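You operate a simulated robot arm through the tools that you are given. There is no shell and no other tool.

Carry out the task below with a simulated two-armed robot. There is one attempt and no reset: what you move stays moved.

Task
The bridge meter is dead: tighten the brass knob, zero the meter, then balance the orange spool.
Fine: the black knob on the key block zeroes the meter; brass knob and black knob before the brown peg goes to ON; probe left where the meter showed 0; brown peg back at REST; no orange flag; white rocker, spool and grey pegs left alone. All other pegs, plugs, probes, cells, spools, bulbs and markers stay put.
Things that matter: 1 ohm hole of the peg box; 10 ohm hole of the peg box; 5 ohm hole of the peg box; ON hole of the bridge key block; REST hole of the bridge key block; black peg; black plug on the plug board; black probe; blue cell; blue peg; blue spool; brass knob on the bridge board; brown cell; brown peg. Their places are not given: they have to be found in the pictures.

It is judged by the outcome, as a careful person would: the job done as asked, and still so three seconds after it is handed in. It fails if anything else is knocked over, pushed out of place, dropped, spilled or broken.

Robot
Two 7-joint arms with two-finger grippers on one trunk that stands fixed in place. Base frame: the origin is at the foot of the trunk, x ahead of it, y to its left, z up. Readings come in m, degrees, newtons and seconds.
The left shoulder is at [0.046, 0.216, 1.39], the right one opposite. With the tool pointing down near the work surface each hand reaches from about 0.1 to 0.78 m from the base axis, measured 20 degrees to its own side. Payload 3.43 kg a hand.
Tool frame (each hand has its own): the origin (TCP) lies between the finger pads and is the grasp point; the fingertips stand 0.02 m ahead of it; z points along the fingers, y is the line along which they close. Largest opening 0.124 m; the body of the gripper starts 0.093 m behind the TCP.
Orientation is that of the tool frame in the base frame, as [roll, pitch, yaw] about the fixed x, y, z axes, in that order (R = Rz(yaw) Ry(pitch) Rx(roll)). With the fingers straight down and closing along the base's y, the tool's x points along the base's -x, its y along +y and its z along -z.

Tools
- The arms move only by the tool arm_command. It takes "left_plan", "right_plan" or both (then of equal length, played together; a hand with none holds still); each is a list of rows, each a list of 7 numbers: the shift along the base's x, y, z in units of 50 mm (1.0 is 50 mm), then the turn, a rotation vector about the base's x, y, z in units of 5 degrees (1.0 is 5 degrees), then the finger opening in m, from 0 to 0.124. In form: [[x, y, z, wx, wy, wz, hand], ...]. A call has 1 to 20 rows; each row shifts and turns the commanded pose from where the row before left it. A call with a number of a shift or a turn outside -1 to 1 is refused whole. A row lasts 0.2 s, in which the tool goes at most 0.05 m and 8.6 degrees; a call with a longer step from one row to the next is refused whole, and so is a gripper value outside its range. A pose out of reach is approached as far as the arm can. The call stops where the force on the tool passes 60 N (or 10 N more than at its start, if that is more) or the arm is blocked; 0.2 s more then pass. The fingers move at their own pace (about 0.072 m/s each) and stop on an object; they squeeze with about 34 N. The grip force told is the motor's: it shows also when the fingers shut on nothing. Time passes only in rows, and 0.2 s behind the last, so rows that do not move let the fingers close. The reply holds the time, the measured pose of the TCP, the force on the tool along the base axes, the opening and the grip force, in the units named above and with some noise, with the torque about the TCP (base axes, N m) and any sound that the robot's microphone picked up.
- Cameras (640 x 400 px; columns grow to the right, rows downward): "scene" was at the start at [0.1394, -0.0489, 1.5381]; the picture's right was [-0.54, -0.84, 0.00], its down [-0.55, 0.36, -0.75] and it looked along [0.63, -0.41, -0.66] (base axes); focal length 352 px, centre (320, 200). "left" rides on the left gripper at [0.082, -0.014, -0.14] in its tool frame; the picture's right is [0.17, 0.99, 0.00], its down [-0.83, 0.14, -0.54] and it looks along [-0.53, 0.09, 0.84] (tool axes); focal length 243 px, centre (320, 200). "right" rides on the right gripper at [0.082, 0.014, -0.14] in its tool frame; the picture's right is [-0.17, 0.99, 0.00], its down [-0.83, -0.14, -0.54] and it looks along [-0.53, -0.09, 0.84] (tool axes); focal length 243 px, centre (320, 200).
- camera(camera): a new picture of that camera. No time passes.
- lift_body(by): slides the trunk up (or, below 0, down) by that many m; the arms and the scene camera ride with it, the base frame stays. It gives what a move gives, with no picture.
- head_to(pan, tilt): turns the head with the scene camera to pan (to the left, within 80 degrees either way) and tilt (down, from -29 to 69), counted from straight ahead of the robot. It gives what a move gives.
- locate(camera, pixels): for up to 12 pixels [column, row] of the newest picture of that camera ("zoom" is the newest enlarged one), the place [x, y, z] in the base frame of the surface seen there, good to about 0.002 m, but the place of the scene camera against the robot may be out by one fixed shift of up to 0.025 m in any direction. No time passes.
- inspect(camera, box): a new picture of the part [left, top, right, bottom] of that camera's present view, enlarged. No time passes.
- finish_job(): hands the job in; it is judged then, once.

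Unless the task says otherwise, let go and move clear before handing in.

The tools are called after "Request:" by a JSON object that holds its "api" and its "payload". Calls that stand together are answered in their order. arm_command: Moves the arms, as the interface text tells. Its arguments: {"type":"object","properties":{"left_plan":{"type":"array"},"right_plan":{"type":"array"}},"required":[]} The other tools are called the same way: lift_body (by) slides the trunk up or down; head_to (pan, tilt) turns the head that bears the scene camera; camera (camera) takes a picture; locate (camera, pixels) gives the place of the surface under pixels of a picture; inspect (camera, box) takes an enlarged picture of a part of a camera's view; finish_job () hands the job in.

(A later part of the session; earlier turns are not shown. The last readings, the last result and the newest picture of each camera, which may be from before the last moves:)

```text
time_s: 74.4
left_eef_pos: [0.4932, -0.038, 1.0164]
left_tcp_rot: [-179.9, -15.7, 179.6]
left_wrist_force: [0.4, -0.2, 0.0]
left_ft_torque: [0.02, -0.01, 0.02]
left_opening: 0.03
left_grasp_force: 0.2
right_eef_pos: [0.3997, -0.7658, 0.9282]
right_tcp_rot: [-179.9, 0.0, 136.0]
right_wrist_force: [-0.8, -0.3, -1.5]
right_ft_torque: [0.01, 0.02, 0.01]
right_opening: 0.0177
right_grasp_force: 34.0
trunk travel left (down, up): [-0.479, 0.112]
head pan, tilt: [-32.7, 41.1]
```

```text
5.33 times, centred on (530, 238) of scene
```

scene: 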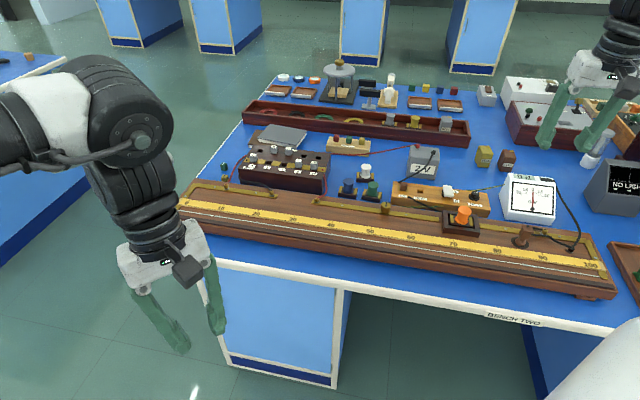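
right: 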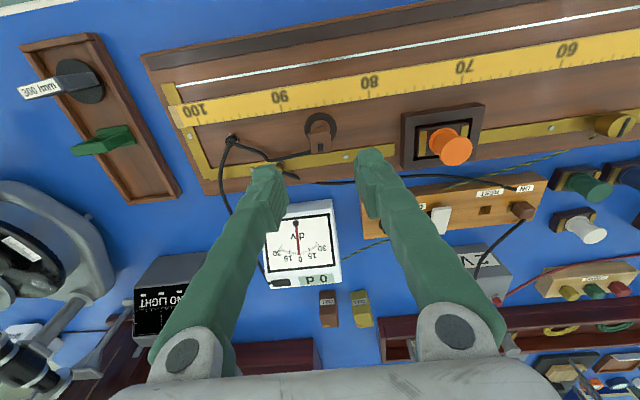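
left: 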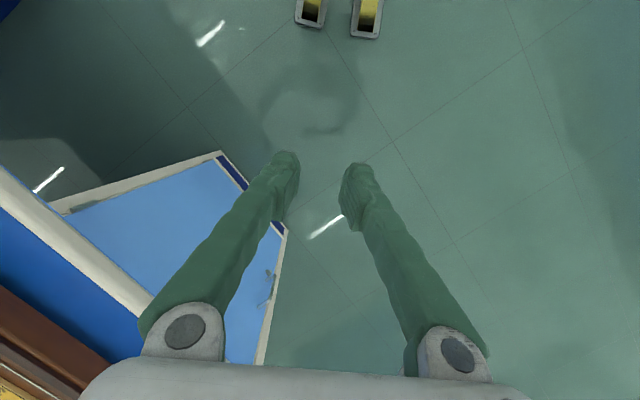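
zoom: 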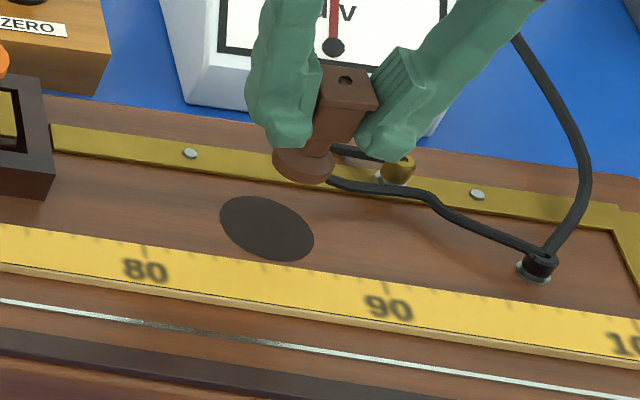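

The probe is lifted clear with its flat foot showing, and the cable stayed put. I'll carry it at safe height over the wire and along to the 50 cm mark.

Request:
{"api": "arm_command", "payload": {"right_plan": [[0, 0, 0.4, 0, 0, 0, 0.0], [-0.464, 0.481, 0, 0, 0, 0, 0.0], [-0.464, 0.481, 0, 0, 0, 0, 0.0], [0.631, 0.642, 0, 0, 0, 0, 0.0], [0.631, 0.642, 0, 0, 0, 0, 0.0], [0.631, 0.642, 0, 0, 0, 0, 0.0], [0.631, 0.642, 0, 0, 0, 0, 0.0], [0.631, 0.642, 0, 0, 0, 0, 0.0], [0.631, 0.642, 0, 0, 0, 0, 0.0], [0.631, 0.642, 0, 0, 0, 0, 0.0], [0.631, 0.642, 0, 0, 0, 0, 0.0], [0, 0, 0, 0, 0, 0, 0.0]]}}

Request:
{"api": "camera", "payload": {"camera": "right"}}

Request:
{"api": "camera", "payload": {"camera": "scene"}}

```text
time_s: 76.5
left_eef_pos: [0.4931, -0.0373, 1.0156]
left_tcp_rot: [-179.8, -15.5, 179.6]
left_wrist_force: [-0.5, -0.1, 0.6]
left_ft_torque: [-0.02, -0.02, 0.0]
left_opening: 0.03
left_grasp_force: 0.1
right_eef_pos: [0.3766, -0.5218, 0.814]
right_tcp_rot: [-164.7, -15.5, 134.2]
right_wrist_force: [0.5, 0.2, 0.1]
right_ft_torque: [-0.05, -0.03, 0.04]
right_opening: 0.0178
right_grasp_force: 34.3
right hand out of reach, approached as far as the arm can: row 4
trunk travel left (down, up): [-0.479, 0.112]
head pan, tilt: [-32.7, 41.1]
stopped in row 10 (right hand): the force on the tool passed its limit at 103 N (the readings are from after the stop); the commanded pose is now the measured one
```

```text
taken
```

right: 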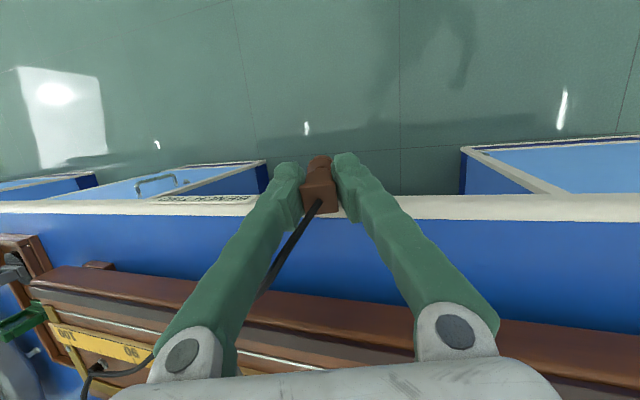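

```text
taken
```

scene: 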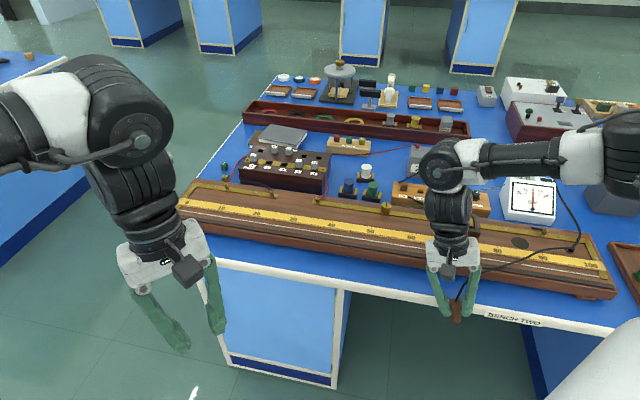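

The arm drifted into a bad posture: the hand dipped to z=0.814 in front of the bench and stopped at 103 N, though the probe is still held at 0.0178. I'll lift straight up in small steps, then check whether the board moved.

Request:
{"api": "arm_command", "payload": {"right_plan": [[0, 0, 0.3, 0, 0, 0, 0.0], [0, 0, 0.4, 0, 0, 0, 0.0], [0, 0, 0.4, 0, 0, 0, 0.0], [0, 0, 0.4, 0, 0, 0, 0.0]]}}

Request:
{"api": "camera", "payload": {"camera": "right"}}

Request:
{"api": "camera", "payload": {"camera": "scene"}}

```text
time_s: 77.5
left_eef_pos: [0.4919, -0.0385, 1.0144]
left_tcp_rot: [-179.8, -15.6, 179.7]
left_wrist_force: [0.3, -0.4, 0.3]
left_ft_torque: [0.01, 0.03, 0.03]
left_opening: 0.0302
left_grasp_force: 0.1
right_eef_pos: [0.3777, -0.5208, 0.8885]
right_tcp_rot: [-164.8, -15.5, 134.3]
right_wrist_force: [-0.9, 0.3, -0.5]
right_ft_torque: [-0.01, 0.01, 0.02]
right_opening: 0.0177
right_grasp_force: 33.8
trunk travel left (down, up): [-0.479, 0.112]
head pan, tilt: [-32.7, 41.1]
```

```text
taken
```

right: 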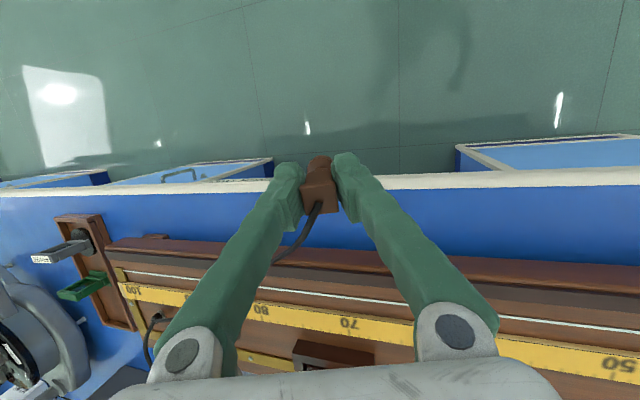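

```text
taken
```

scene: 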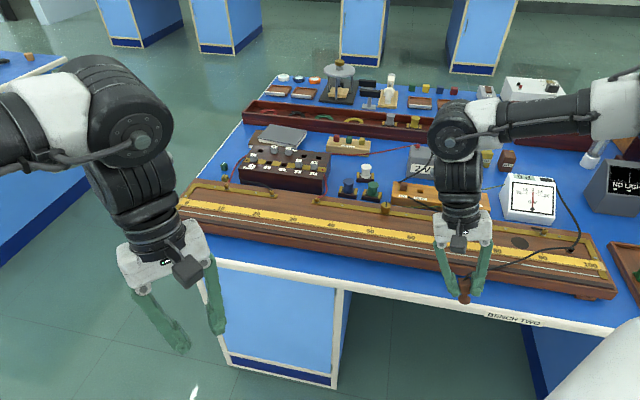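

Lifting works and the probe is still held. I'll rise to about z=1.0, then turn the hand back to yaw 180 and level it, since the round foot makes the probe's yaw irrelevant.

Request:
{"api": "arm_command", "payload": {"right_plan": [[0, 0, 0.5, 0, 0, 0, 0.0], [0, 0, 0.5, 0, 0, 0, 0.0], [0, 0, 0.5, 0, 0, 0, 0.0], [0, 0, 0.5, 0, 0, 0, 0.0], [0, 0, 0, 0, 0, 1, 0.0], [0, 0, 0, 0, 0, 1, 0.0], [0, 0, 0, 0, 0, 1, 0.0], [0, 0, 0, 0, 0, 1, 0.0], [0, 0, 0, 0, 0, 1, 0.0], [0, 0, 0, 0, 0, 1, 0.0]]}}

Request:
{"api": "camera", "payload": {"camera": "right"}}

Request:
{"api": "camera", "payload": {"camera": "scene"}}

```text
time_s: 79.7
left_eef_pos: [0.493, -0.0392, 1.0159]
left_tcp_rot: [-179.8, -15.6, 179.6]
left_wrist_force: [-0.3, 0.0, 0.8]
left_ft_torque: [0.01, 0.02, 0.01]
left_opening: 0.0301
left_grasp_force: 0.1
right_eef_pos: [0.3793, -0.521, 0.9882]
right_tcp_rot: [-164.7, -15.6, 164.2]
right_wrist_force: [0.1, 0.5, -0.1]
right_ft_torque: [-0.02, -0.01, -0.03]
right_opening: 0.0176
right_grasp_force: 33.8
trunk travel left (down, up): [-0.479, 0.112]
head pan, tilt: [-32.7, 41.1]
```

```text
taken
```

right: 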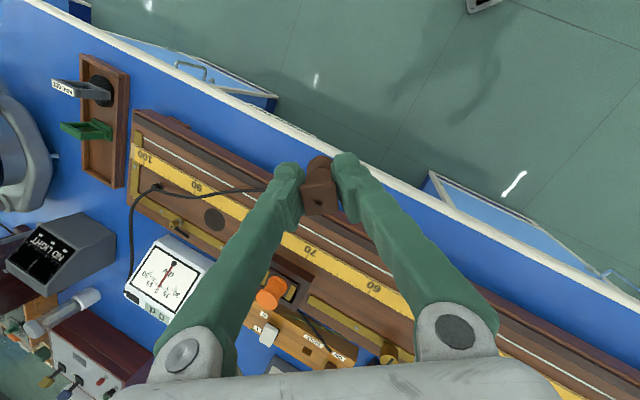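

```text
taken
```

scene: 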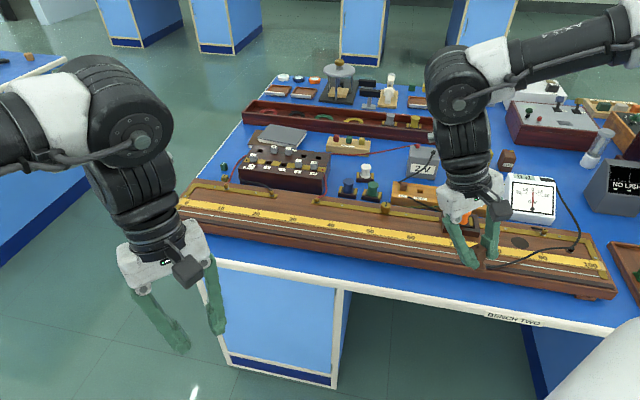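

The hand is controllable again. I'll level the tilt of about 22° over five rows and check.

Request:
{"api": "arm_command", "payload": {"right_plan": [[0, 0, 0, 0.419, -0.767, -0.084, 0.0], [0, 0, 0, 0.419, -0.767, -0.084, 0.0], [0, 0, 0, 0.419, -0.767, -0.084, 0.0], [0, 0, 0, 0.419, -0.767, -0.084, 0.0], [0, 0, 0, 0.419, -0.767, -0.084, 0.0], [0, 0, 0, 0, 0, 0, 0.0]]}}

Request:
{"api": "camera", "payload": {"camera": "right"}}

Request:
{"api": "camera", "payload": {"camera": "scene"}}

```text
time_s: 81.0
left_eef_pos: [0.4924, -0.0375, 1.0156]
left_tcp_rot: [-179.8, -15.5, 179.6]
left_wrist_force: [1.0, -0.1, 0.9]
left_ft_torque: [0.02, 0.03, 0.01]
left_opening: 0.0301
left_grasp_force: 0.0
right_eef_pos: [0.3781, -0.5223, 0.9883]
right_tcp_rot: [179.8, 0.1, 164.1]
right_wrist_force: [0.7, -0.5, -0.5]
right_ft_torque: [-0.03, 0.02, 0.03]
right_opening: 0.0175
right_grasp_force: 33.8
trunk travel left (down, up): [-0.479, 0.112]
head pan, tilt: [-32.7, 41.1]
```

```text
taken
```

right: 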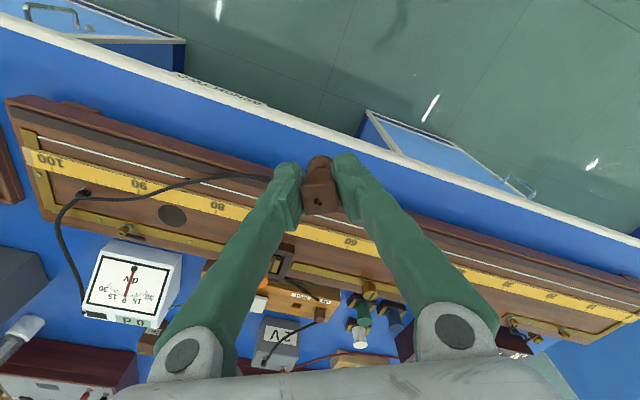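

```text
taken
```

scene: 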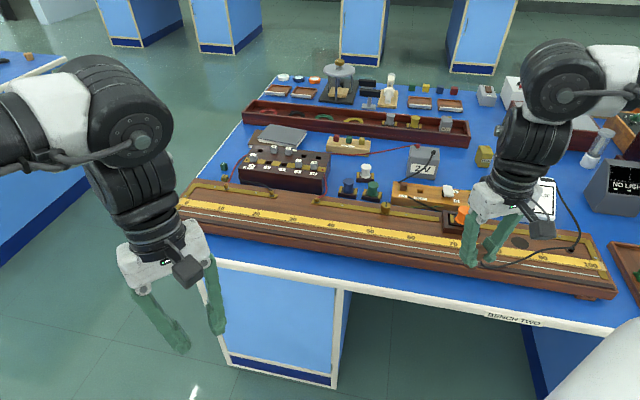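

The hand is level and the cable follows the probe. I'll verify that the board is still where it was, using the pad, the scale marks and the brass knob.

Request:
{"api": "inspect", "payload": {"camera": "right", "box": [100, 130, 300, 270]}}

Request:
{"api": "locate", "payload": {"camera": "right", "pixels": [[172, 215], [136, 191], [216, 213], [272, 266], [370, 290], [342, 245], [120, 160], [430, 228]]}}

Request:
{"api": "inspect", "payload": {"camera": "scene", "box": [380, 160, 620, 310]}}

```text
2.86 times, centred on (200, 200) of right
```

zoom: 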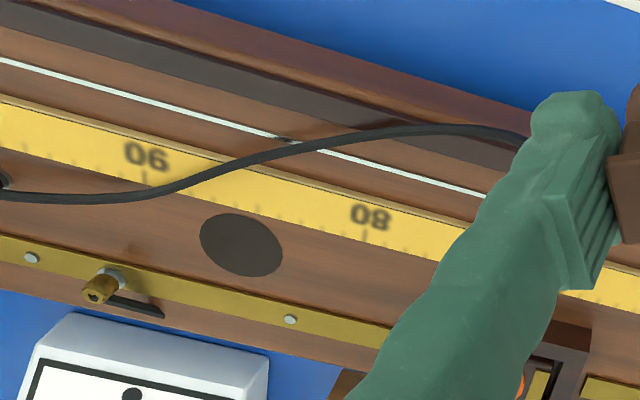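

```text
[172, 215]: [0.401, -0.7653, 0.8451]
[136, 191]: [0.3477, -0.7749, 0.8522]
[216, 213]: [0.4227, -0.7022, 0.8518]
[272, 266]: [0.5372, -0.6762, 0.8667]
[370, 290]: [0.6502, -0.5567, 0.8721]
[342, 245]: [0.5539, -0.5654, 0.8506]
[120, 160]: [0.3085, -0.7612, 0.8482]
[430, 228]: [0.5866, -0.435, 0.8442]
```

```text
2.67 times, centred on (500, 235) of scene
```

zoom: 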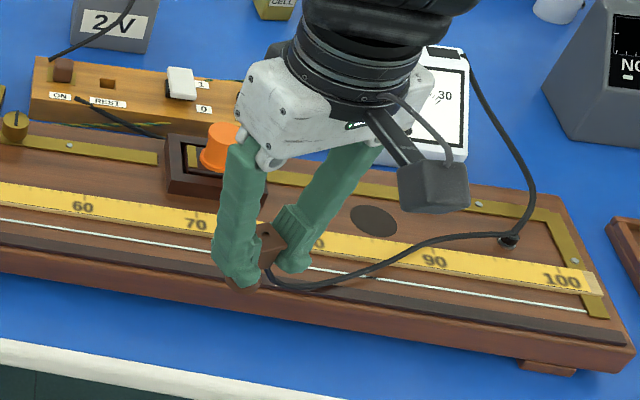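

The board is where it was: pad at (0.401,-0.765), brass knob unchanged. I'll carry the probe at z≈0.99 over to the wire at 50 cm.

Request:
{"api": "arm_command", "payload": {"right_plan": [[0.5, 0.135, 0, 0, 0, 0, 0.0], [0.9, 0.242, 0, 0, 0, 0, 0.0], [0.9, 0.242, 0, 0, 0, 0, 0.0], [0.9, 0.242, 0, 0, 0, 0, 0.0], [0.9, 0.242, 0, 0, 0, 0, 0.0], [0.452, 0.123, 0, 0, 0, 0, 0.0], [0, 0, 0, 0, 0, 0, 0.0]]}}

Request:
{"api": "camera", "payload": {"camera": "right"}}

Request:
{"api": "camera", "payload": {"camera": "scene"}}

```text
time_s: 82.7
left_eef_pos: [0.4928, -0.0393, 1.0148]
left_tcp_rot: [-179.9, -15.6, 179.7]
left_wrist_force: [-0.6, -0.2, -0.1]
left_ft_torque: [0.0, -0.02, 0.0]
left_opening: 0.0301
left_grasp_force: 0.0
right_eef_pos: [0.6056, -0.4614, 0.9877]
right_tcp_rot: [179.8, 0.1, 164.1]
right_wrist_force: [-0.1, -0.3, -0.2]
right_ft_torque: [-0.01, -0.04, 0.0]
right_opening: 0.0179
right_grasp_force: 34.0
trunk travel left (down, up): [-0.479, 0.112]
head pan, tilt: [-32.7, 41.1]
```

```text
taken
```

right: 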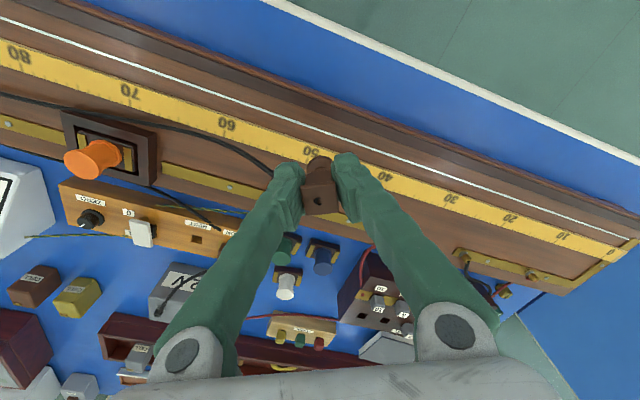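

```text
taken
```

scene: 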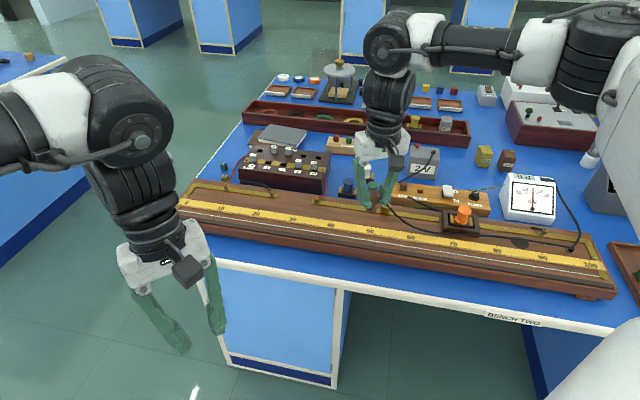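

The hand is at (0.6056,-0.4614), with the meter visible from the scene camera. I'll measure the wire and the 40/50/60 ticks near here from the wrist camera.

Request:
{"api": "inspect", "payload": {"camera": "right", "box": [200, 80, 420, 220]}}

Request:
{"api": "inspect", "payload": {"camera": "scene", "box": [490, 165, 590, 230]}}

```text
2.86 times, centred on (310, 150) of right
```

zoom: 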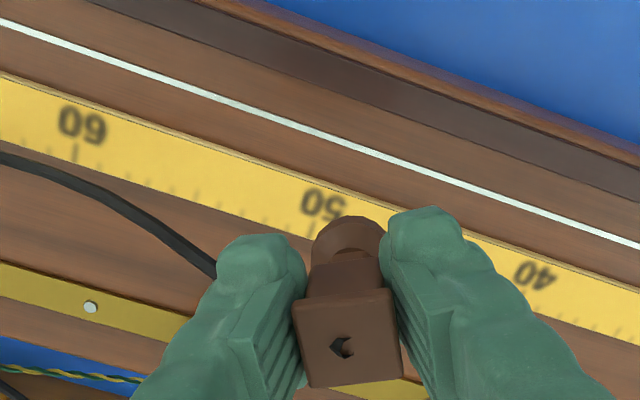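

```text
6.15 times, centred on (540, 198) of scene
```

zoom: 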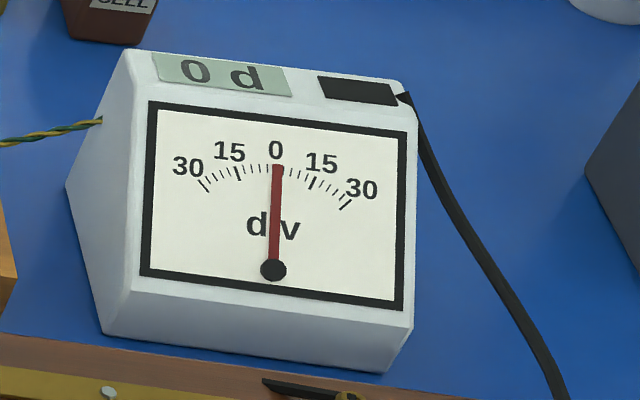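

Request:
{"api": "locate", "payload": {"camera": "right", "pixels": [[285, 119], [330, 134.5], [352, 142], [394, 158], [224, 133], [307, 158], [268, 113]]}}

```text
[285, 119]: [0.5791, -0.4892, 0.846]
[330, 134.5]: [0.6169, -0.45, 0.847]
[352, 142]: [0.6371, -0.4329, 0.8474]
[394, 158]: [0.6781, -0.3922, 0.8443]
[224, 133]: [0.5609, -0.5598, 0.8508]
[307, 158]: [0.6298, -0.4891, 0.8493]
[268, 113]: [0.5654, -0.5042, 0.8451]
```

The wire passes within 1 mm of my predicted line near 50 cm. I'll descend to z≈0.897 and check the foot against the wire before touching.

Request:
{"api": "arm_command", "payload": {"right_plan": [[0.014, -0.014, -0.4, 0, 0, 0, 0.0], [0, 0, -0.6, 0, 0, 0, 0.0], [0, 0, -0.5, 0, 0, 0, 0.0], [0, 0, -0.28, 0, 0, 0, 0.0], [0, 0, 0, 0, 0, 0, 0.0]]}}

Request:
{"api": "inspect", "payload": {"camera": "right", "box": [220, 100, 420, 225]}}

Request:
{"api": "inspect", "payload": {"camera": "scene", "box": [330, 190, 450, 265]}}

Request:
{"api": "inspect", "payload": {"camera": "scene", "box": [490, 165, 590, 230]}}

```text
time_s: 83.8
left_eef_pos: [0.4925, -0.0386, 1.0158]
left_tcp_rot: [-179.9, -15.6, 179.6]
left_wrist_force: [-0.9, -0.1, 0.1]
left_ft_torque: [0.05, 0.01, 0.01]
left_opening: 0.03
left_grasp_force: 0.1
right_eef_pos: [0.6052, -0.4596, 0.8989]
right_tcp_rot: [179.7, 0.1, 164.0]
right_wrist_force: [-1.1, -0.9, -1.0]
right_ft_torque: [0.02, -0.01, -0.01]
right_opening: 0.0178
right_grasp_force: 33.9
trunk travel left (down, up): [-0.479, 0.112]
head pan, tilt: [-32.7, 41.1]
```

```text
3.20 times, centred on (320, 162) of right
```

zoom: 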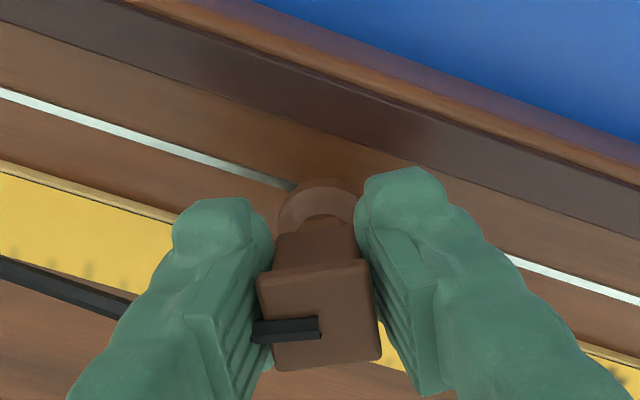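

```text
5.33 times, centred on (390, 228) of scene
```

zoom: 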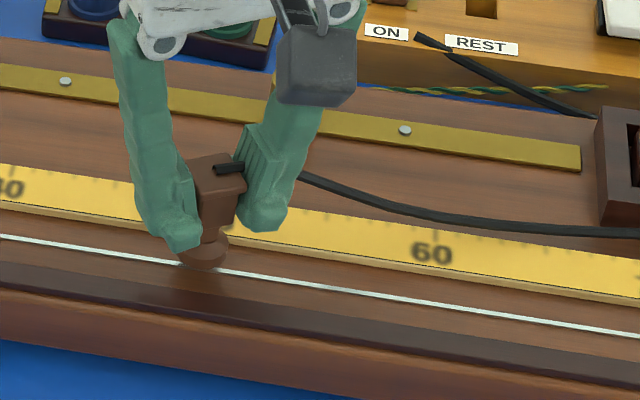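

```text
6.15 times, centred on (540, 198) of scene
```

zoom: 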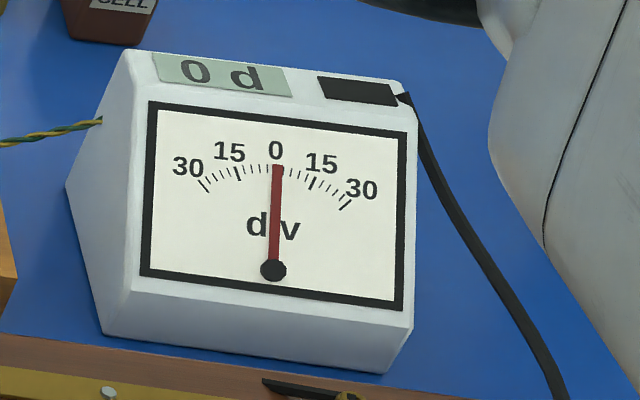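

The foot hovers right above the wire and the meter reads 0. I'll lower it gently in 2 mm steps.

Request:
{"api": "arm_command", "payload": {"right_plan": [[0, 0, -0.04, 0, 0, 0, 0.0], [0, 0, -0.04, 0, 0, 0, 0.0], [0, 0, -0.04, 0, 0, 0, 0.0], [0, 0, -0.03, 0, 0, 0, 0.0]]}}

Request:
{"api": "inspect", "payload": {"camera": "scene", "box": [490, 165, 590, 230]}}

Request:
{"api": "inspect", "payload": {"camera": "scene", "box": [330, 190, 450, 265]}}

```text
time_s: 84.8
left_eef_pos: [0.4936, -0.0382, 1.0153]
left_tcp_rot: [-179.9, -15.6, 179.6]
left_wrist_force: [-0.3, 0.4, 0.1]
left_ft_torque: [-0.02, 0.02, 0.02]
left_opening: 0.0297
left_grasp_force: 0.0
right_eef_pos: [0.6054, -0.4611, 0.8908]
right_tcp_rot: [179.8, 0.1, 164.2]
right_wrist_force: [0.8, 0.0, -0.4]
right_ft_torque: [0.02, 0.03, 0.01]
right_opening: 0.018
right_grasp_force: 33.8
trunk travel left (down, up): [-0.479, 0.112]
head pan, tilt: [-32.7, 41.1]
```

```text
6.15 times, centred on (540, 198) of scene
```

zoom: 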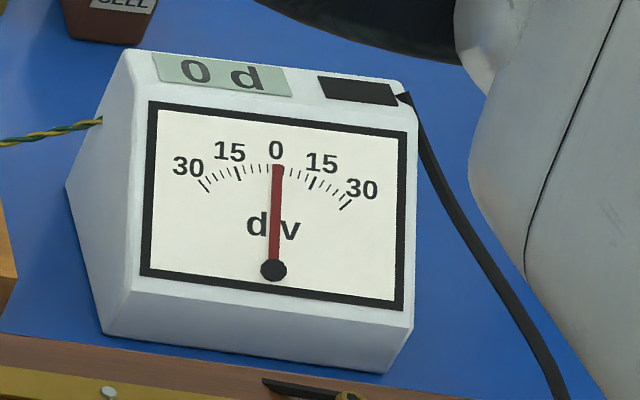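

```text
5.33 times, centred on (390, 228) of scene
```

zoom: 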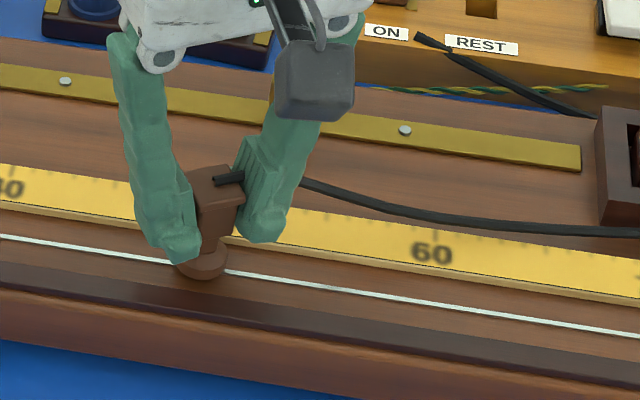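

There's no contact yet. I'll lower 1 mm at a time.

Request:
{"api": "arm_command", "payload": {"right_plan": [[0, 0, -0.02, 0, 0, 0, 0.0], [0, 0, 0, 0, 0, 0, 0.0]]}}

Request:
{"api": "inspect", "payload": {"camera": "scene", "box": [490, 165, 590, 230]}}

Request:
{"api": "arm_command", "payload": {"right_plan": [[0, 0, -0.02, 0, 0, 0, 0.0], [0, 0, 0, 0, 0, 0, 0.0]]}}

Request:
{"api": "inspect", "payload": {"camera": "scene", "box": [490, 165, 590, 230]}}

```text
time_s: 85.5
left_eef_pos: [0.4928, -0.0379, 1.0158]
left_tcp_rot: [-179.9, -15.6, 179.7]
left_wrist_force: [0.3, -1.2, 0.8]
left_ft_torque: [-0.01, 0.01, -0.01]
left_opening: 0.0299
left_grasp_force: 0.1
right_eef_pos: [0.6054, -0.4616, 0.8916]
right_tcp_rot: [179.8, 0.1, 164.1]
right_wrist_force: [0.8, -0.5, -1.3]
right_ft_torque: [-0.02, -0.01, -0.01]
right_opening: 0.0178
right_grasp_force: 34.1
trunk travel left (down, up): [-0.479, 0.112]
head pan, tilt: [-32.7, 41.1]
```

```text
6.15 times, centred on (540, 198) of scene
```

zoom: 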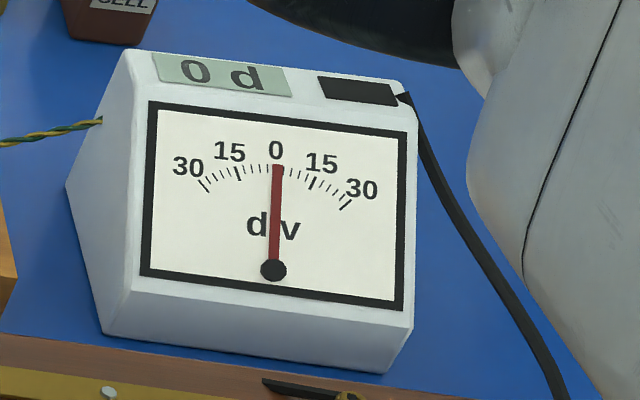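

```text
time_s: 86.0
left_eef_pos: [0.4943, -0.038, 1.0166]
left_tcp_rot: [-180.0, -15.5, 179.6]
left_wrist_force: [0.2, 0.5, 0.6]
left_ft_torque: [0.04, -0.03, 0.04]
left_opening: 0.0299
left_grasp_force: 0.1
right_eef_pos: [0.6063, -0.4621, 0.8896]
right_tcp_rot: [179.8, 0.1, 164.1]
right_wrist_force: [-0.3, 0.3, -1.5]
right_ft_torque: [-0.02, -0.02, 0.05]
right_opening: 0.0177
right_grasp_force: 33.8
trunk travel left (down, up): [-0.479, 0.112]
head pan, tilt: [-32.7, 41.1]
```

```text
6.15 times, centred on (540, 198) of scene
```

zoom: 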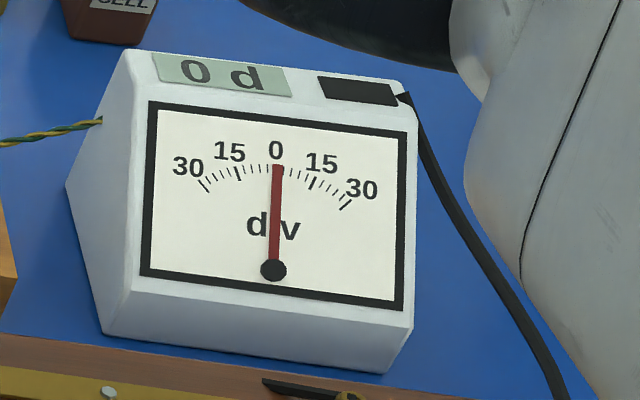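

Request:
{"api": "arm_command", "payload": {"right_plan": [[0, 0, -0.02, 0, 0, 0, 0.0], [0, 0, 0, 0, 0, 0, 0.0]]}}

Request:
{"api": "inspect", "payload": {"camera": "scene", "box": [490, 165, 590, 230]}}

Request:
{"api": "arm_command", "payload": {"right_plan": [[0, 0, -0.02, 0, 0, 0, 0.0], [0, 0, 0, 0, 0, 0, 0.0]]}}

Request:
{"api": "inspect", "payload": {"camera": "scene", "box": [490, 165, 590, 230]}}

Request:
{"api": "inspect", "payload": {"camera": "right", "box": [220, 100, 420, 225]}}

```text
time_s: 86.7
left_eef_pos: [0.4931, -0.0391, 1.0162]
left_tcp_rot: [-180.0, -15.6, 179.6]
left_wrist_force: [-0.7, 0.2, -0.2]
left_ft_torque: [0.0, 0.03, -0.02]
left_opening: 0.0302
left_grasp_force: 0.1
right_eef_pos: [0.6058, -0.4607, 0.8889]
right_tcp_rot: [179.7, 0.1, 164.2]
right_wrist_force: [-0.4, 0.3, 1.7]
right_ft_torque: [-0.03, 0.02, 0.02]
right_opening: 0.0179
right_grasp_force: 33.7
trunk travel left (down, up): [-0.479, 0.112]
head pan, tilt: [-32.7, 41.1]
```

```text
6.15 times, centred on (540, 198) of scene
```

zoom: 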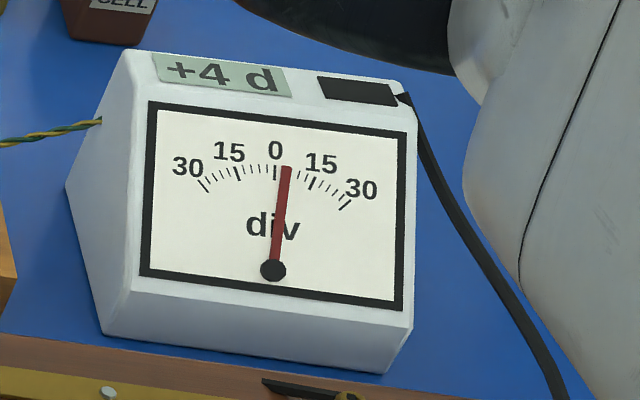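

```text
time_s: 87.2
left_eef_pos: [0.4917, -0.0376, 1.0163]
left_tcp_rot: [-179.9, -15.5, 179.6]
left_wrist_force: [-0.2, -0.4, -0.2]
left_ft_torque: [-0.03, -0.03, 0.03]
left_opening: 0.0298
left_grasp_force: 0.1
right_eef_pos: [0.6065, -0.4604, 0.8891]
right_tcp_rot: [179.8, 0.2, 164.1]
right_wrist_force: [-0.4, -0.7, 9.0]
right_ft_torque: [-0.08, 0.06, 0.03]
right_opening: 0.0175
right_grasp_force: 34.1
trunk travel left (down, up): [-0.479, 0.112]
head pan, tilt: [-32.7, 41.1]
```

```text
6.15 times, centred on (540, 198) of scene
```

zoom: 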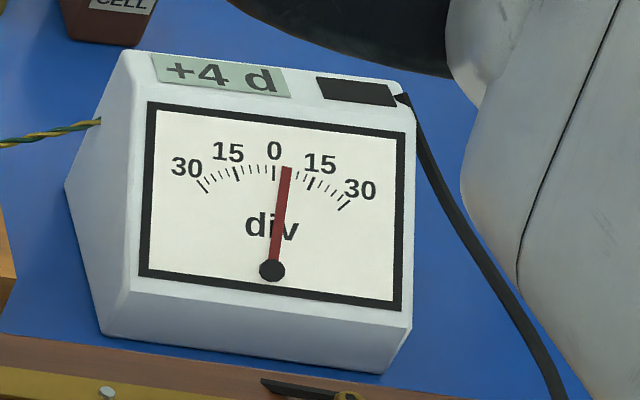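

```text
3.20 times, centred on (320, 162) of right
```

zoom: 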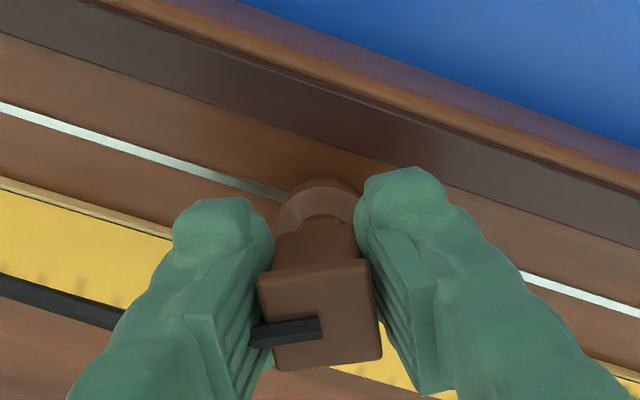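

The foot touches at z≈0.889 and the meter shows +4 d, with the black flag window unchanged. I'll lift 6 mm, move 3 cm toward the 0 end and touch again.

Request:
{"api": "arm_command", "payload": {"right_plan": [[0, 0, 0.12, 0, 0, 0, 0.0], [0.213, 0.211, 0, 0, 0, 0, 0.0], [0.213, 0.211, 0, 0, 0, 0, 0.0], [0, 0, -0.05, 0, 0, 0, 0.0], [0, 0, -0.03, 0, 0, 0, 0.0], [0, 0, -0.02, 0, 0, 0, 0.0], [0, 0, 0, 0, 0, 0, 0.0]]}}

Request:
{"api": "inspect", "payload": {"camera": "scene", "box": [490, 165, 590, 230]}}

Request:
{"api": "inspect", "payload": {"camera": "right", "box": [220, 100, 420, 225]}}

```text
time_s: 88.8
left_eef_pos: [0.492, -0.0386, 1.0153]
left_tcp_rot: [-179.9, -15.5, 179.7]
left_wrist_force: [-1.0, -0.4, 0.6]
left_ft_torque: [-0.04, -0.01, -0.01]
left_opening: 0.0299
left_grasp_force: 0.1
right_eef_pos: [0.6275, -0.4419, 0.8878]
right_tcp_rot: [179.8, 0.0, 164.1]
right_wrist_force: [-0.7, -0.4, 1.5]
right_ft_torque: [-0.04, 0.02, 0.03]
right_opening: 0.0176
right_grasp_force: 34.1
trunk travel left (down, up): [-0.479, 0.112]
head pan, tilt: [-32.7, 41.1]
```

```text
6.15 times, centred on (540, 198) of scene
```

zoom: 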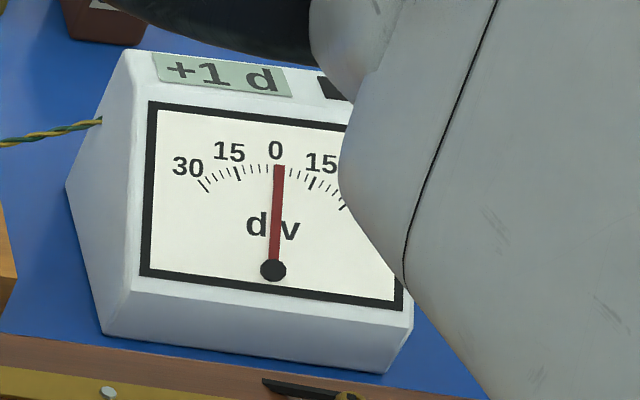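

```text
3.20 times, centred on (320, 162) of right
```

zoom: 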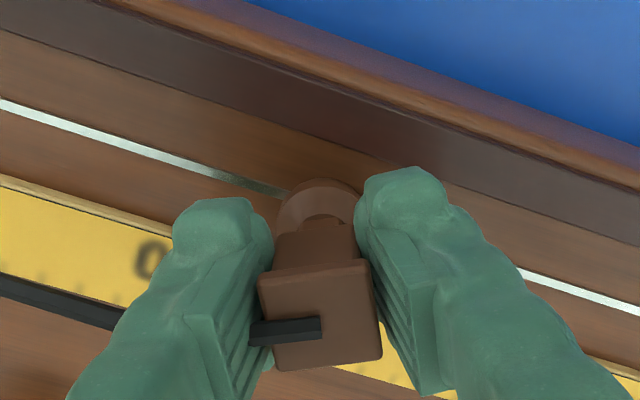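

At about 47 cm the meter reads +1 d, so balance is around 1 cm further toward 0. I'll lift, move 1.2 cm and touch again.

Request:
{"api": "arm_command", "payload": {"right_plan": [[0, 0, 0.1, 0, 0, 0, 0.0], [0.17, 0.169, 0, 0, 0, 0, 0.0], [0, 0, -0.05, 0, 0, 0, 0.0], [0, 0, -0.03, 0, 0, 0, 0.0], [0, 0, -0.02, 0, 0, 0, 0.0], [0, 0, 0, 0, 0, 0, 0.0]]}}

Request:
{"api": "inspect", "payload": {"camera": "scene", "box": [490, 165, 590, 230]}}

Request:
{"api": "camera", "payload": {"camera": "scene"}}

Request:
{"api": "inspect", "payload": {"camera": "right", "box": [220, 100, 420, 225]}}

```text
time_s: 90.2
left_eef_pos: [0.4913, -0.0389, 1.0161]
left_tcp_rot: [-179.9, -15.5, 179.6]
left_wrist_force: [0.0, -0.4, 0.5]
left_ft_torque: [-0.03, 0.01, 0.0]
left_opening: 0.0301
left_grasp_force: 0.0
right_eef_pos: [0.6361, -0.4319, 0.8892]
right_tcp_rot: [179.7, 0.2, 164.1]
right_wrist_force: [0.1, -1.2, 1.8]
right_ft_torque: [-0.04, 0.04, -0.01]
right_opening: 0.0177
right_grasp_force: 34.6
trunk travel left (down, up): [-0.479, 0.112]
head pan, tilt: [-32.7, 41.1]
```

```text
6.15 times, centred on (540, 198) of scene
```

zoom: 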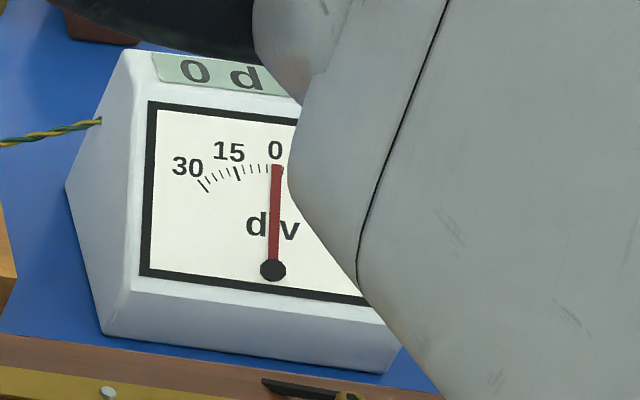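

```text
taken
```

scene: 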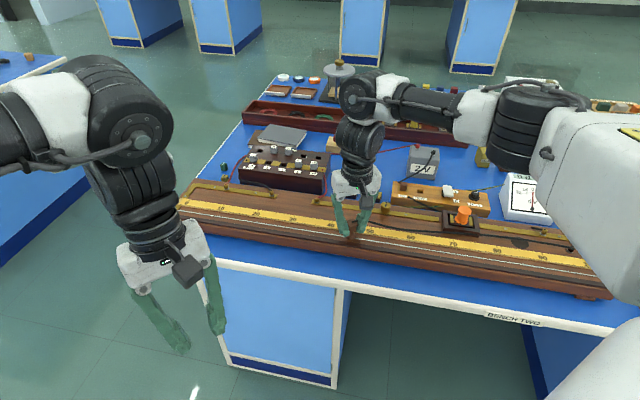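

```text
3.20 times, centred on (320, 162) of right
```

zoom: 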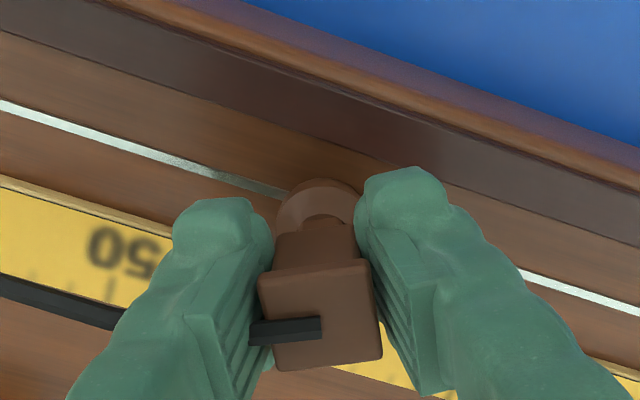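

The meter shows 0 d with the foot touching, at 1.8 N upward. To centre it properly I'll touch 1 cm further to see where it changes sign.

Request:
{"api": "arm_command", "payload": {"right_plan": [[0, 0, 0.1, 0, 0, 0, 0.0], [0.142, 0.141, 0, 0, 0, 0, 0.0], [0, 0, -0.05, 0, 0, 0, 0.0], [0, 0, -0.03, 0, 0, 0, 0.0], [0, 0, -0.02, 0, 0, 0, 0.0], [0, 0, 0, 0, 0, 0, 0.0]]}}

Request:
{"api": "inspect", "payload": {"camera": "scene", "box": [490, 165, 590, 230]}}

```text
time_s: 91.7
left_eef_pos: [0.4928, -0.0389, 1.0154]
left_tcp_rot: [-179.9, -15.5, 179.7]
left_wrist_force: [0.6, -0.6, -0.1]
left_ft_torque: [0.01, 0.0, 0.01]
left_opening: 0.0302
left_grasp_force: 0.1
right_eef_pos: [0.6439, -0.4252, 0.889]
right_tcp_rot: [179.8, 0.1, 164.1]
right_wrist_force: [-0.8, -0.1, 2.5]
right_ft_torque: [-0.05, 0.02, 0.04]
right_opening: 0.0179
right_grasp_force: 34.6
trunk travel left (down, up): [-0.479, 0.112]
head pan, tilt: [-32.7, 41.1]
```

```text
6.15 times, centred on (540, 198) of scene
```

zoom: 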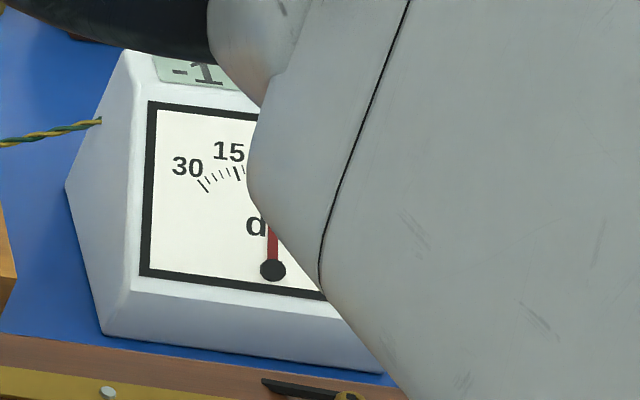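

It reads -1 d there, so zero lies about midway: +1 at 2.9 cm, 0 at 4.2 and -1 at 5.3 from my first touch. I'll lift and go back 1.0 cm, touch and verify before letting go.

Request:
{"api": "arm_command", "payload": {"right_plan": [[0, 0, 0.1, 0, 0, 0, 0.0], [-0.146, -0.145, 0, 0, 0, 0, 0.0], [0, 0, -0.05, 0, 0, 0, 0.0], [0, 0, -0.03, 0, 0, 0, 0.0], [0, 0, -0.02, 0, 0, 0, 0.0], [0, 0, 0, 0, 0, 0, 0.0]]}}

Request:
{"api": "inspect", "payload": {"camera": "scene", "box": [490, 165, 590, 230]}}

Request:
{"api": "inspect", "payload": {"camera": "scene", "box": [310, 195, 410, 260]}}

Request:
{"api": "camera", "payload": {"camera": "right"}}

```text
time_s: 93.0
left_eef_pos: [0.492, -0.0387, 1.0147]
left_tcp_rot: [-179.9, -15.7, 179.7]
left_wrist_force: [-0.4, -0.8, 0.7]
left_ft_torque: [0.03, 0.01, 0.02]
left_opening: 0.0299
left_grasp_force: 0.1
right_eef_pos: [0.6358, -0.4307, 0.8892]
right_tcp_rot: [179.8, 0.0, 164.1]
right_wrist_force: [-0.2, 0.4, 0.7]
right_ft_torque: [0.01, 0.05, 0.03]
right_opening: 0.0179
right_grasp_force: 34.4
trunk travel left (down, up): [-0.479, 0.112]
head pan, tilt: [-32.7, 41.1]
```

```text
6.15 times, centred on (540, 198) of scene
```

zoom: 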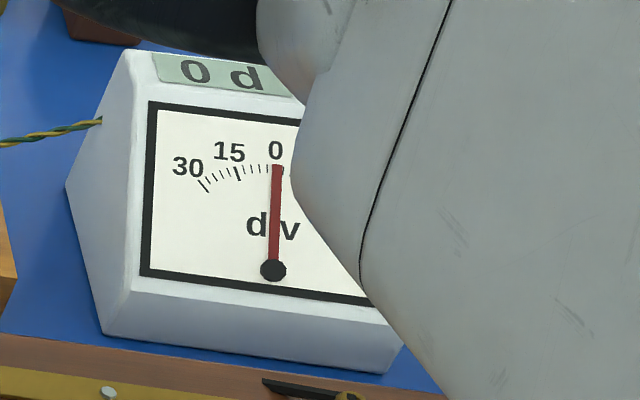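

```text
6.15 times, centred on (360, 228) of scene
```

zoom: 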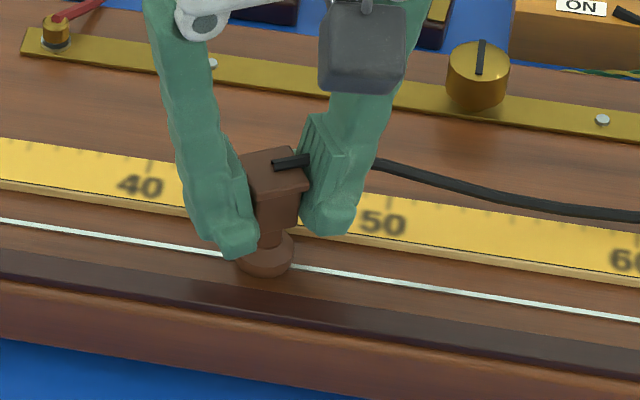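

```text
taken
```

right: 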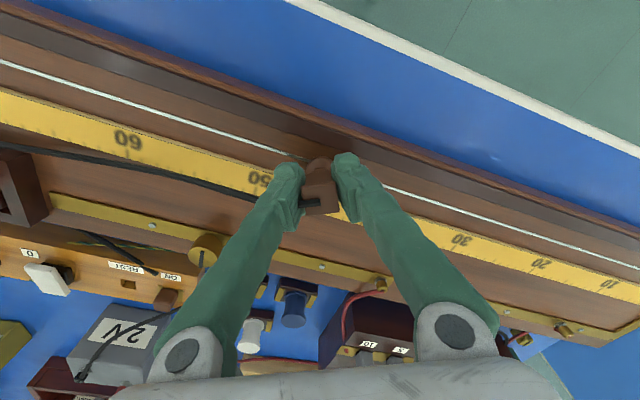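

It shows 0 d at about 45.5 cm, which fits a 5 Ω to 6 Ω bridge. I'll press 0.5 mm more to seat it, open the fingers slowly and check before rising.

Request:
{"api": "arm_command", "payload": {"right_plan": [[0, 0, -0.01, 0, 0, 0, 0.0], [0, 0, 0, 0, 0, 0, 0.016], [0, 0, 0, 0, 0, 0, 0.022], [0, 0, 0, 0, 0, 0, 0.03], [0, 0, 0, 0, 0, 0, 0.044], [0, 0, 0, 0, 0, 0, 0.05]]}}

Request:
{"api": "inspect", "payload": {"camera": "scene", "box": [490, 165, 590, 230]}}

Request:
{"api": "inspect", "payload": {"camera": "scene", "box": [310, 195, 410, 260]}}

Request:
{"api": "inspect", "payload": {"camera": "right", "box": [220, 100, 420, 225]}}

```text
time_s: 94.5
left_eef_pos: [0.4912, -0.0389, 1.0156]
left_tcp_rot: [-179.9, -15.6, 179.6]
left_wrist_force: [0.5, 0.0, -0.1]
left_ft_torque: [0.01, -0.02, 0.03]
left_opening: 0.0299
left_grasp_force: 0.0
right_eef_pos: [0.635, -0.4309, 0.8884]
right_tcp_rot: [179.8, 0.1, 164.2]
right_wrist_force: [-0.2, 0.1, -0.1]
right_ft_torque: [0.0, 0.0, -0.01]
right_opening: 0.0501
right_grasp_force: 0.0
trunk travel left (down, up): [-0.479, 0.112]
head pan, tilt: [-32.7, 41.1]
```

```text
6.15 times, centred on (540, 198) of scene
```

zoom: 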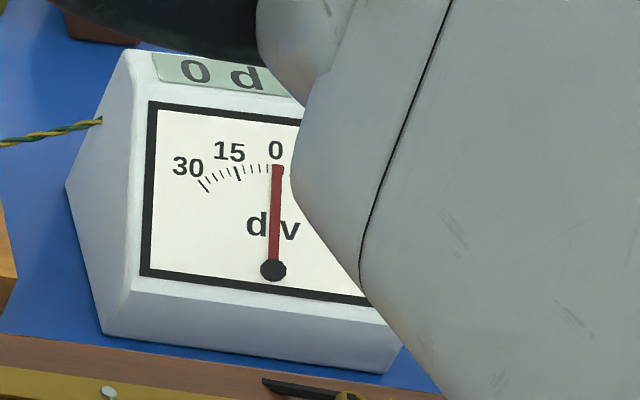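

```text
6.15 times, centred on (360, 228) of scene
```

zoom: 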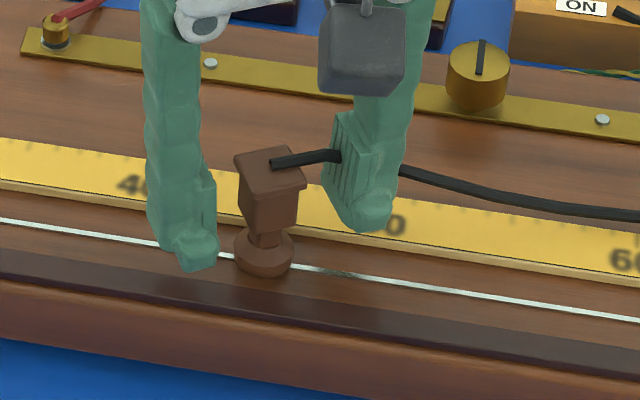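

```text
3.20 times, centred on (320, 162) of right
```

zoom: 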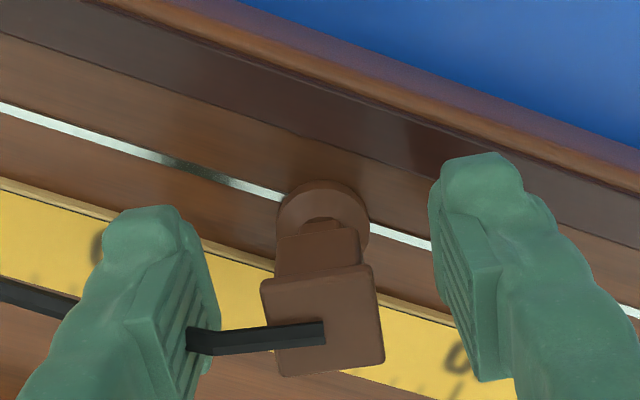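

The probe stands upright on the wire and the meter reads 0 d. I'll rise straight up clear of it and look again.

Request:
{"api": "arm_command", "payload": {"right_plan": [[0, 0, 0.3, 0, 0, 0, 0.05], [0, 0, 0.6, 0, 0, 0, 0.05], [0, 0, 0.8, 0, 0, 0, 0.05], [0, 0, 0.8, 0, 0, 0, 0.05], [0, 0, 0, 0, 0, 0, 0.05]]}}

Request:
{"api": "camera", "payload": {"camera": "right"}}

Request:
{"api": "camera", "payload": {"camera": "scene"}}

Request:
{"api": "inspect", "payload": {"camera": "scene", "box": [490, 165, 590, 230]}}

```text
time_s: 95.7
left_eef_pos: [0.4928, -0.0387, 1.0153]
left_tcp_rot: [-179.8, -15.6, 179.6]
left_wrist_force: [0.0, -0.9, 0.3]
left_ft_torque: [-0.02, 0.0, -0.01]
left_opening: 0.0302
left_grasp_force: 0.0
right_eef_pos: [0.6344, -0.4334, 1.0137]
right_tcp_rot: [179.8, 0.0, 164.2]
right_wrist_force: [0.3, 0.6, -0.2]
right_ft_torque: [0.01, 0.0, 0.02]
right_opening: 0.0499
right_grasp_force: 0.1
trunk travel left (down, up): [-0.479, 0.112]
head pan, tilt: [-32.7, 41.1]
```

```text
taken
```

right: 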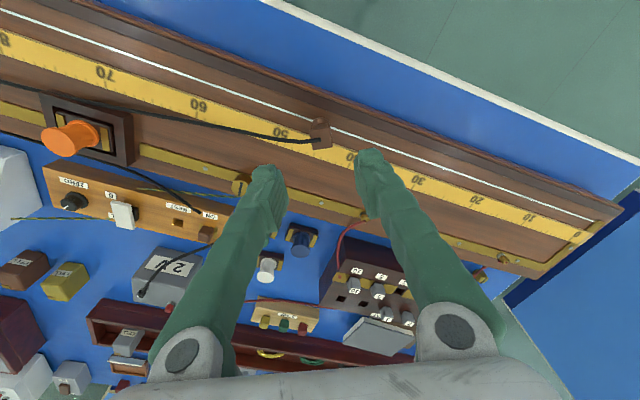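

```text
taken
```

scene: 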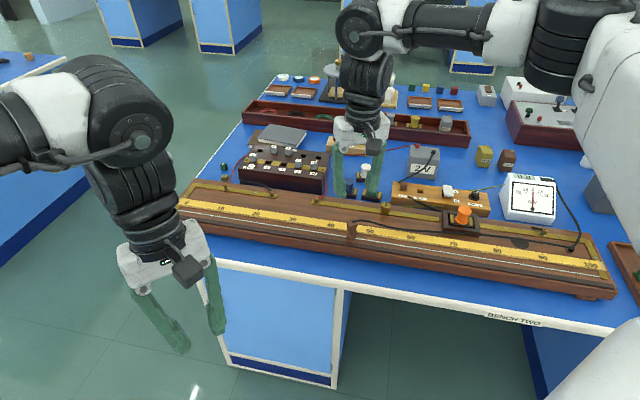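

```text
6.15 times, centred on (540, 198) of scene
```

zoom: 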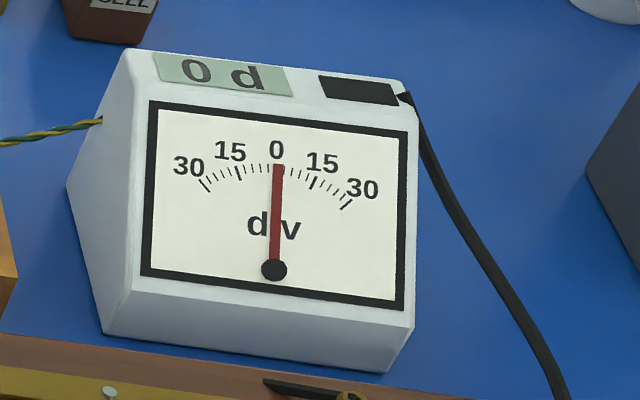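

The probe stands alone and the meter holds at 0 d with no orange flag. Next, the peg goes back to REST: I'll raise the hand, turn it to the peg-grip yaw and then lower the trunk.

Request:
{"api": "arm_command", "payload": {"right_plan": [[0, 0, 0.5, 0, 0, 1, 0.05], [0, 0, 0.5, 0, 0, 1, 0.05], [0, 0, 0.5, 0, 0, 1, 0.05], [0, 0, 0.5, 0, 0, 1, 0.05], [0, -0.3, 0.4, 0, 0, 1, 0.05], [0, -0.4, 0.2, 0, 0, 1, 0.05], [0, -0.4, 0, 0, 0, 1, 0.05], [0, -0.4, 0, 0, 0, 1, 0.05], [0, -0.4, 0, 0, 0, 1, 0.05], [0, -0.4, 0, 0, 0, 1, 0.05], [0, -0.4, 0, 0, 0, 1, 0.05], [0, -0.3, 0, 0, 0, 1, 0.05], [0, 0, 0, 0, 0, 0.2, 0.05], [0, 0, 0, 0, 0, 0, 0.05]]}}

Request:
{"api": "camera", "payload": {"camera": "right"}}

Request:
{"api": "camera", "payload": {"camera": "scene"}}

```text
time_s: 98.7
left_eef_pos: [0.4922, -0.0376, 1.0172]
left_tcp_rot: [-180.0, -15.6, 179.6]
left_wrist_force: [0.4, -0.6, 0.2]
left_ft_torque: [0.02, -0.01, -0.09]
left_opening: 0.0301
left_grasp_force: 0.1
right_eef_pos: [0.6358, -0.5825, 1.1428]
right_tcp_rot: [179.8, 0.2, -134.8]
right_wrist_force: [-0.6, -0.8, 0.2]
right_ft_torque: [0.03, 0.01, -0.01]
right_opening: 0.05
right_grasp_force: 0.0
trunk travel left (down, up): [-0.479, 0.112]
head pan, tilt: [-32.7, 41.1]
```

```text
taken
```

right: 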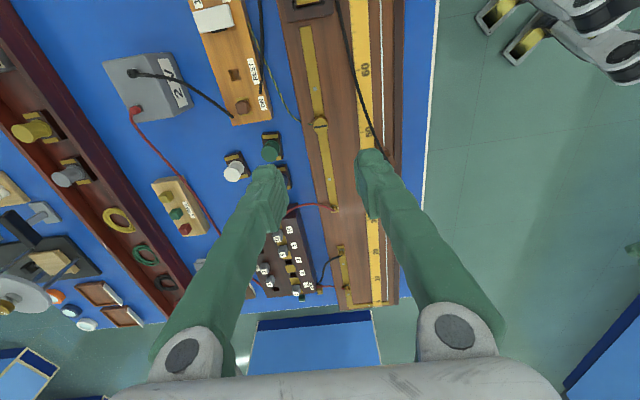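

```text
taken
```

scene: 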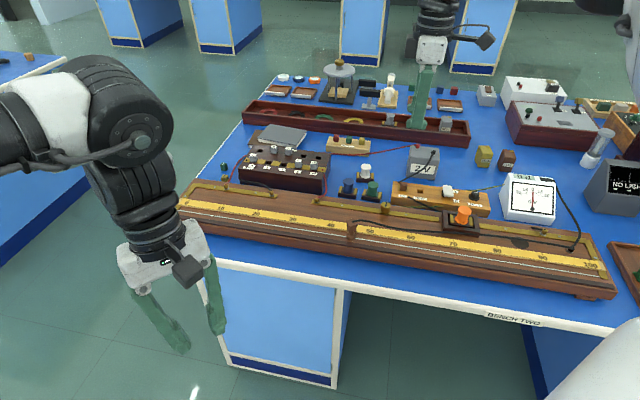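

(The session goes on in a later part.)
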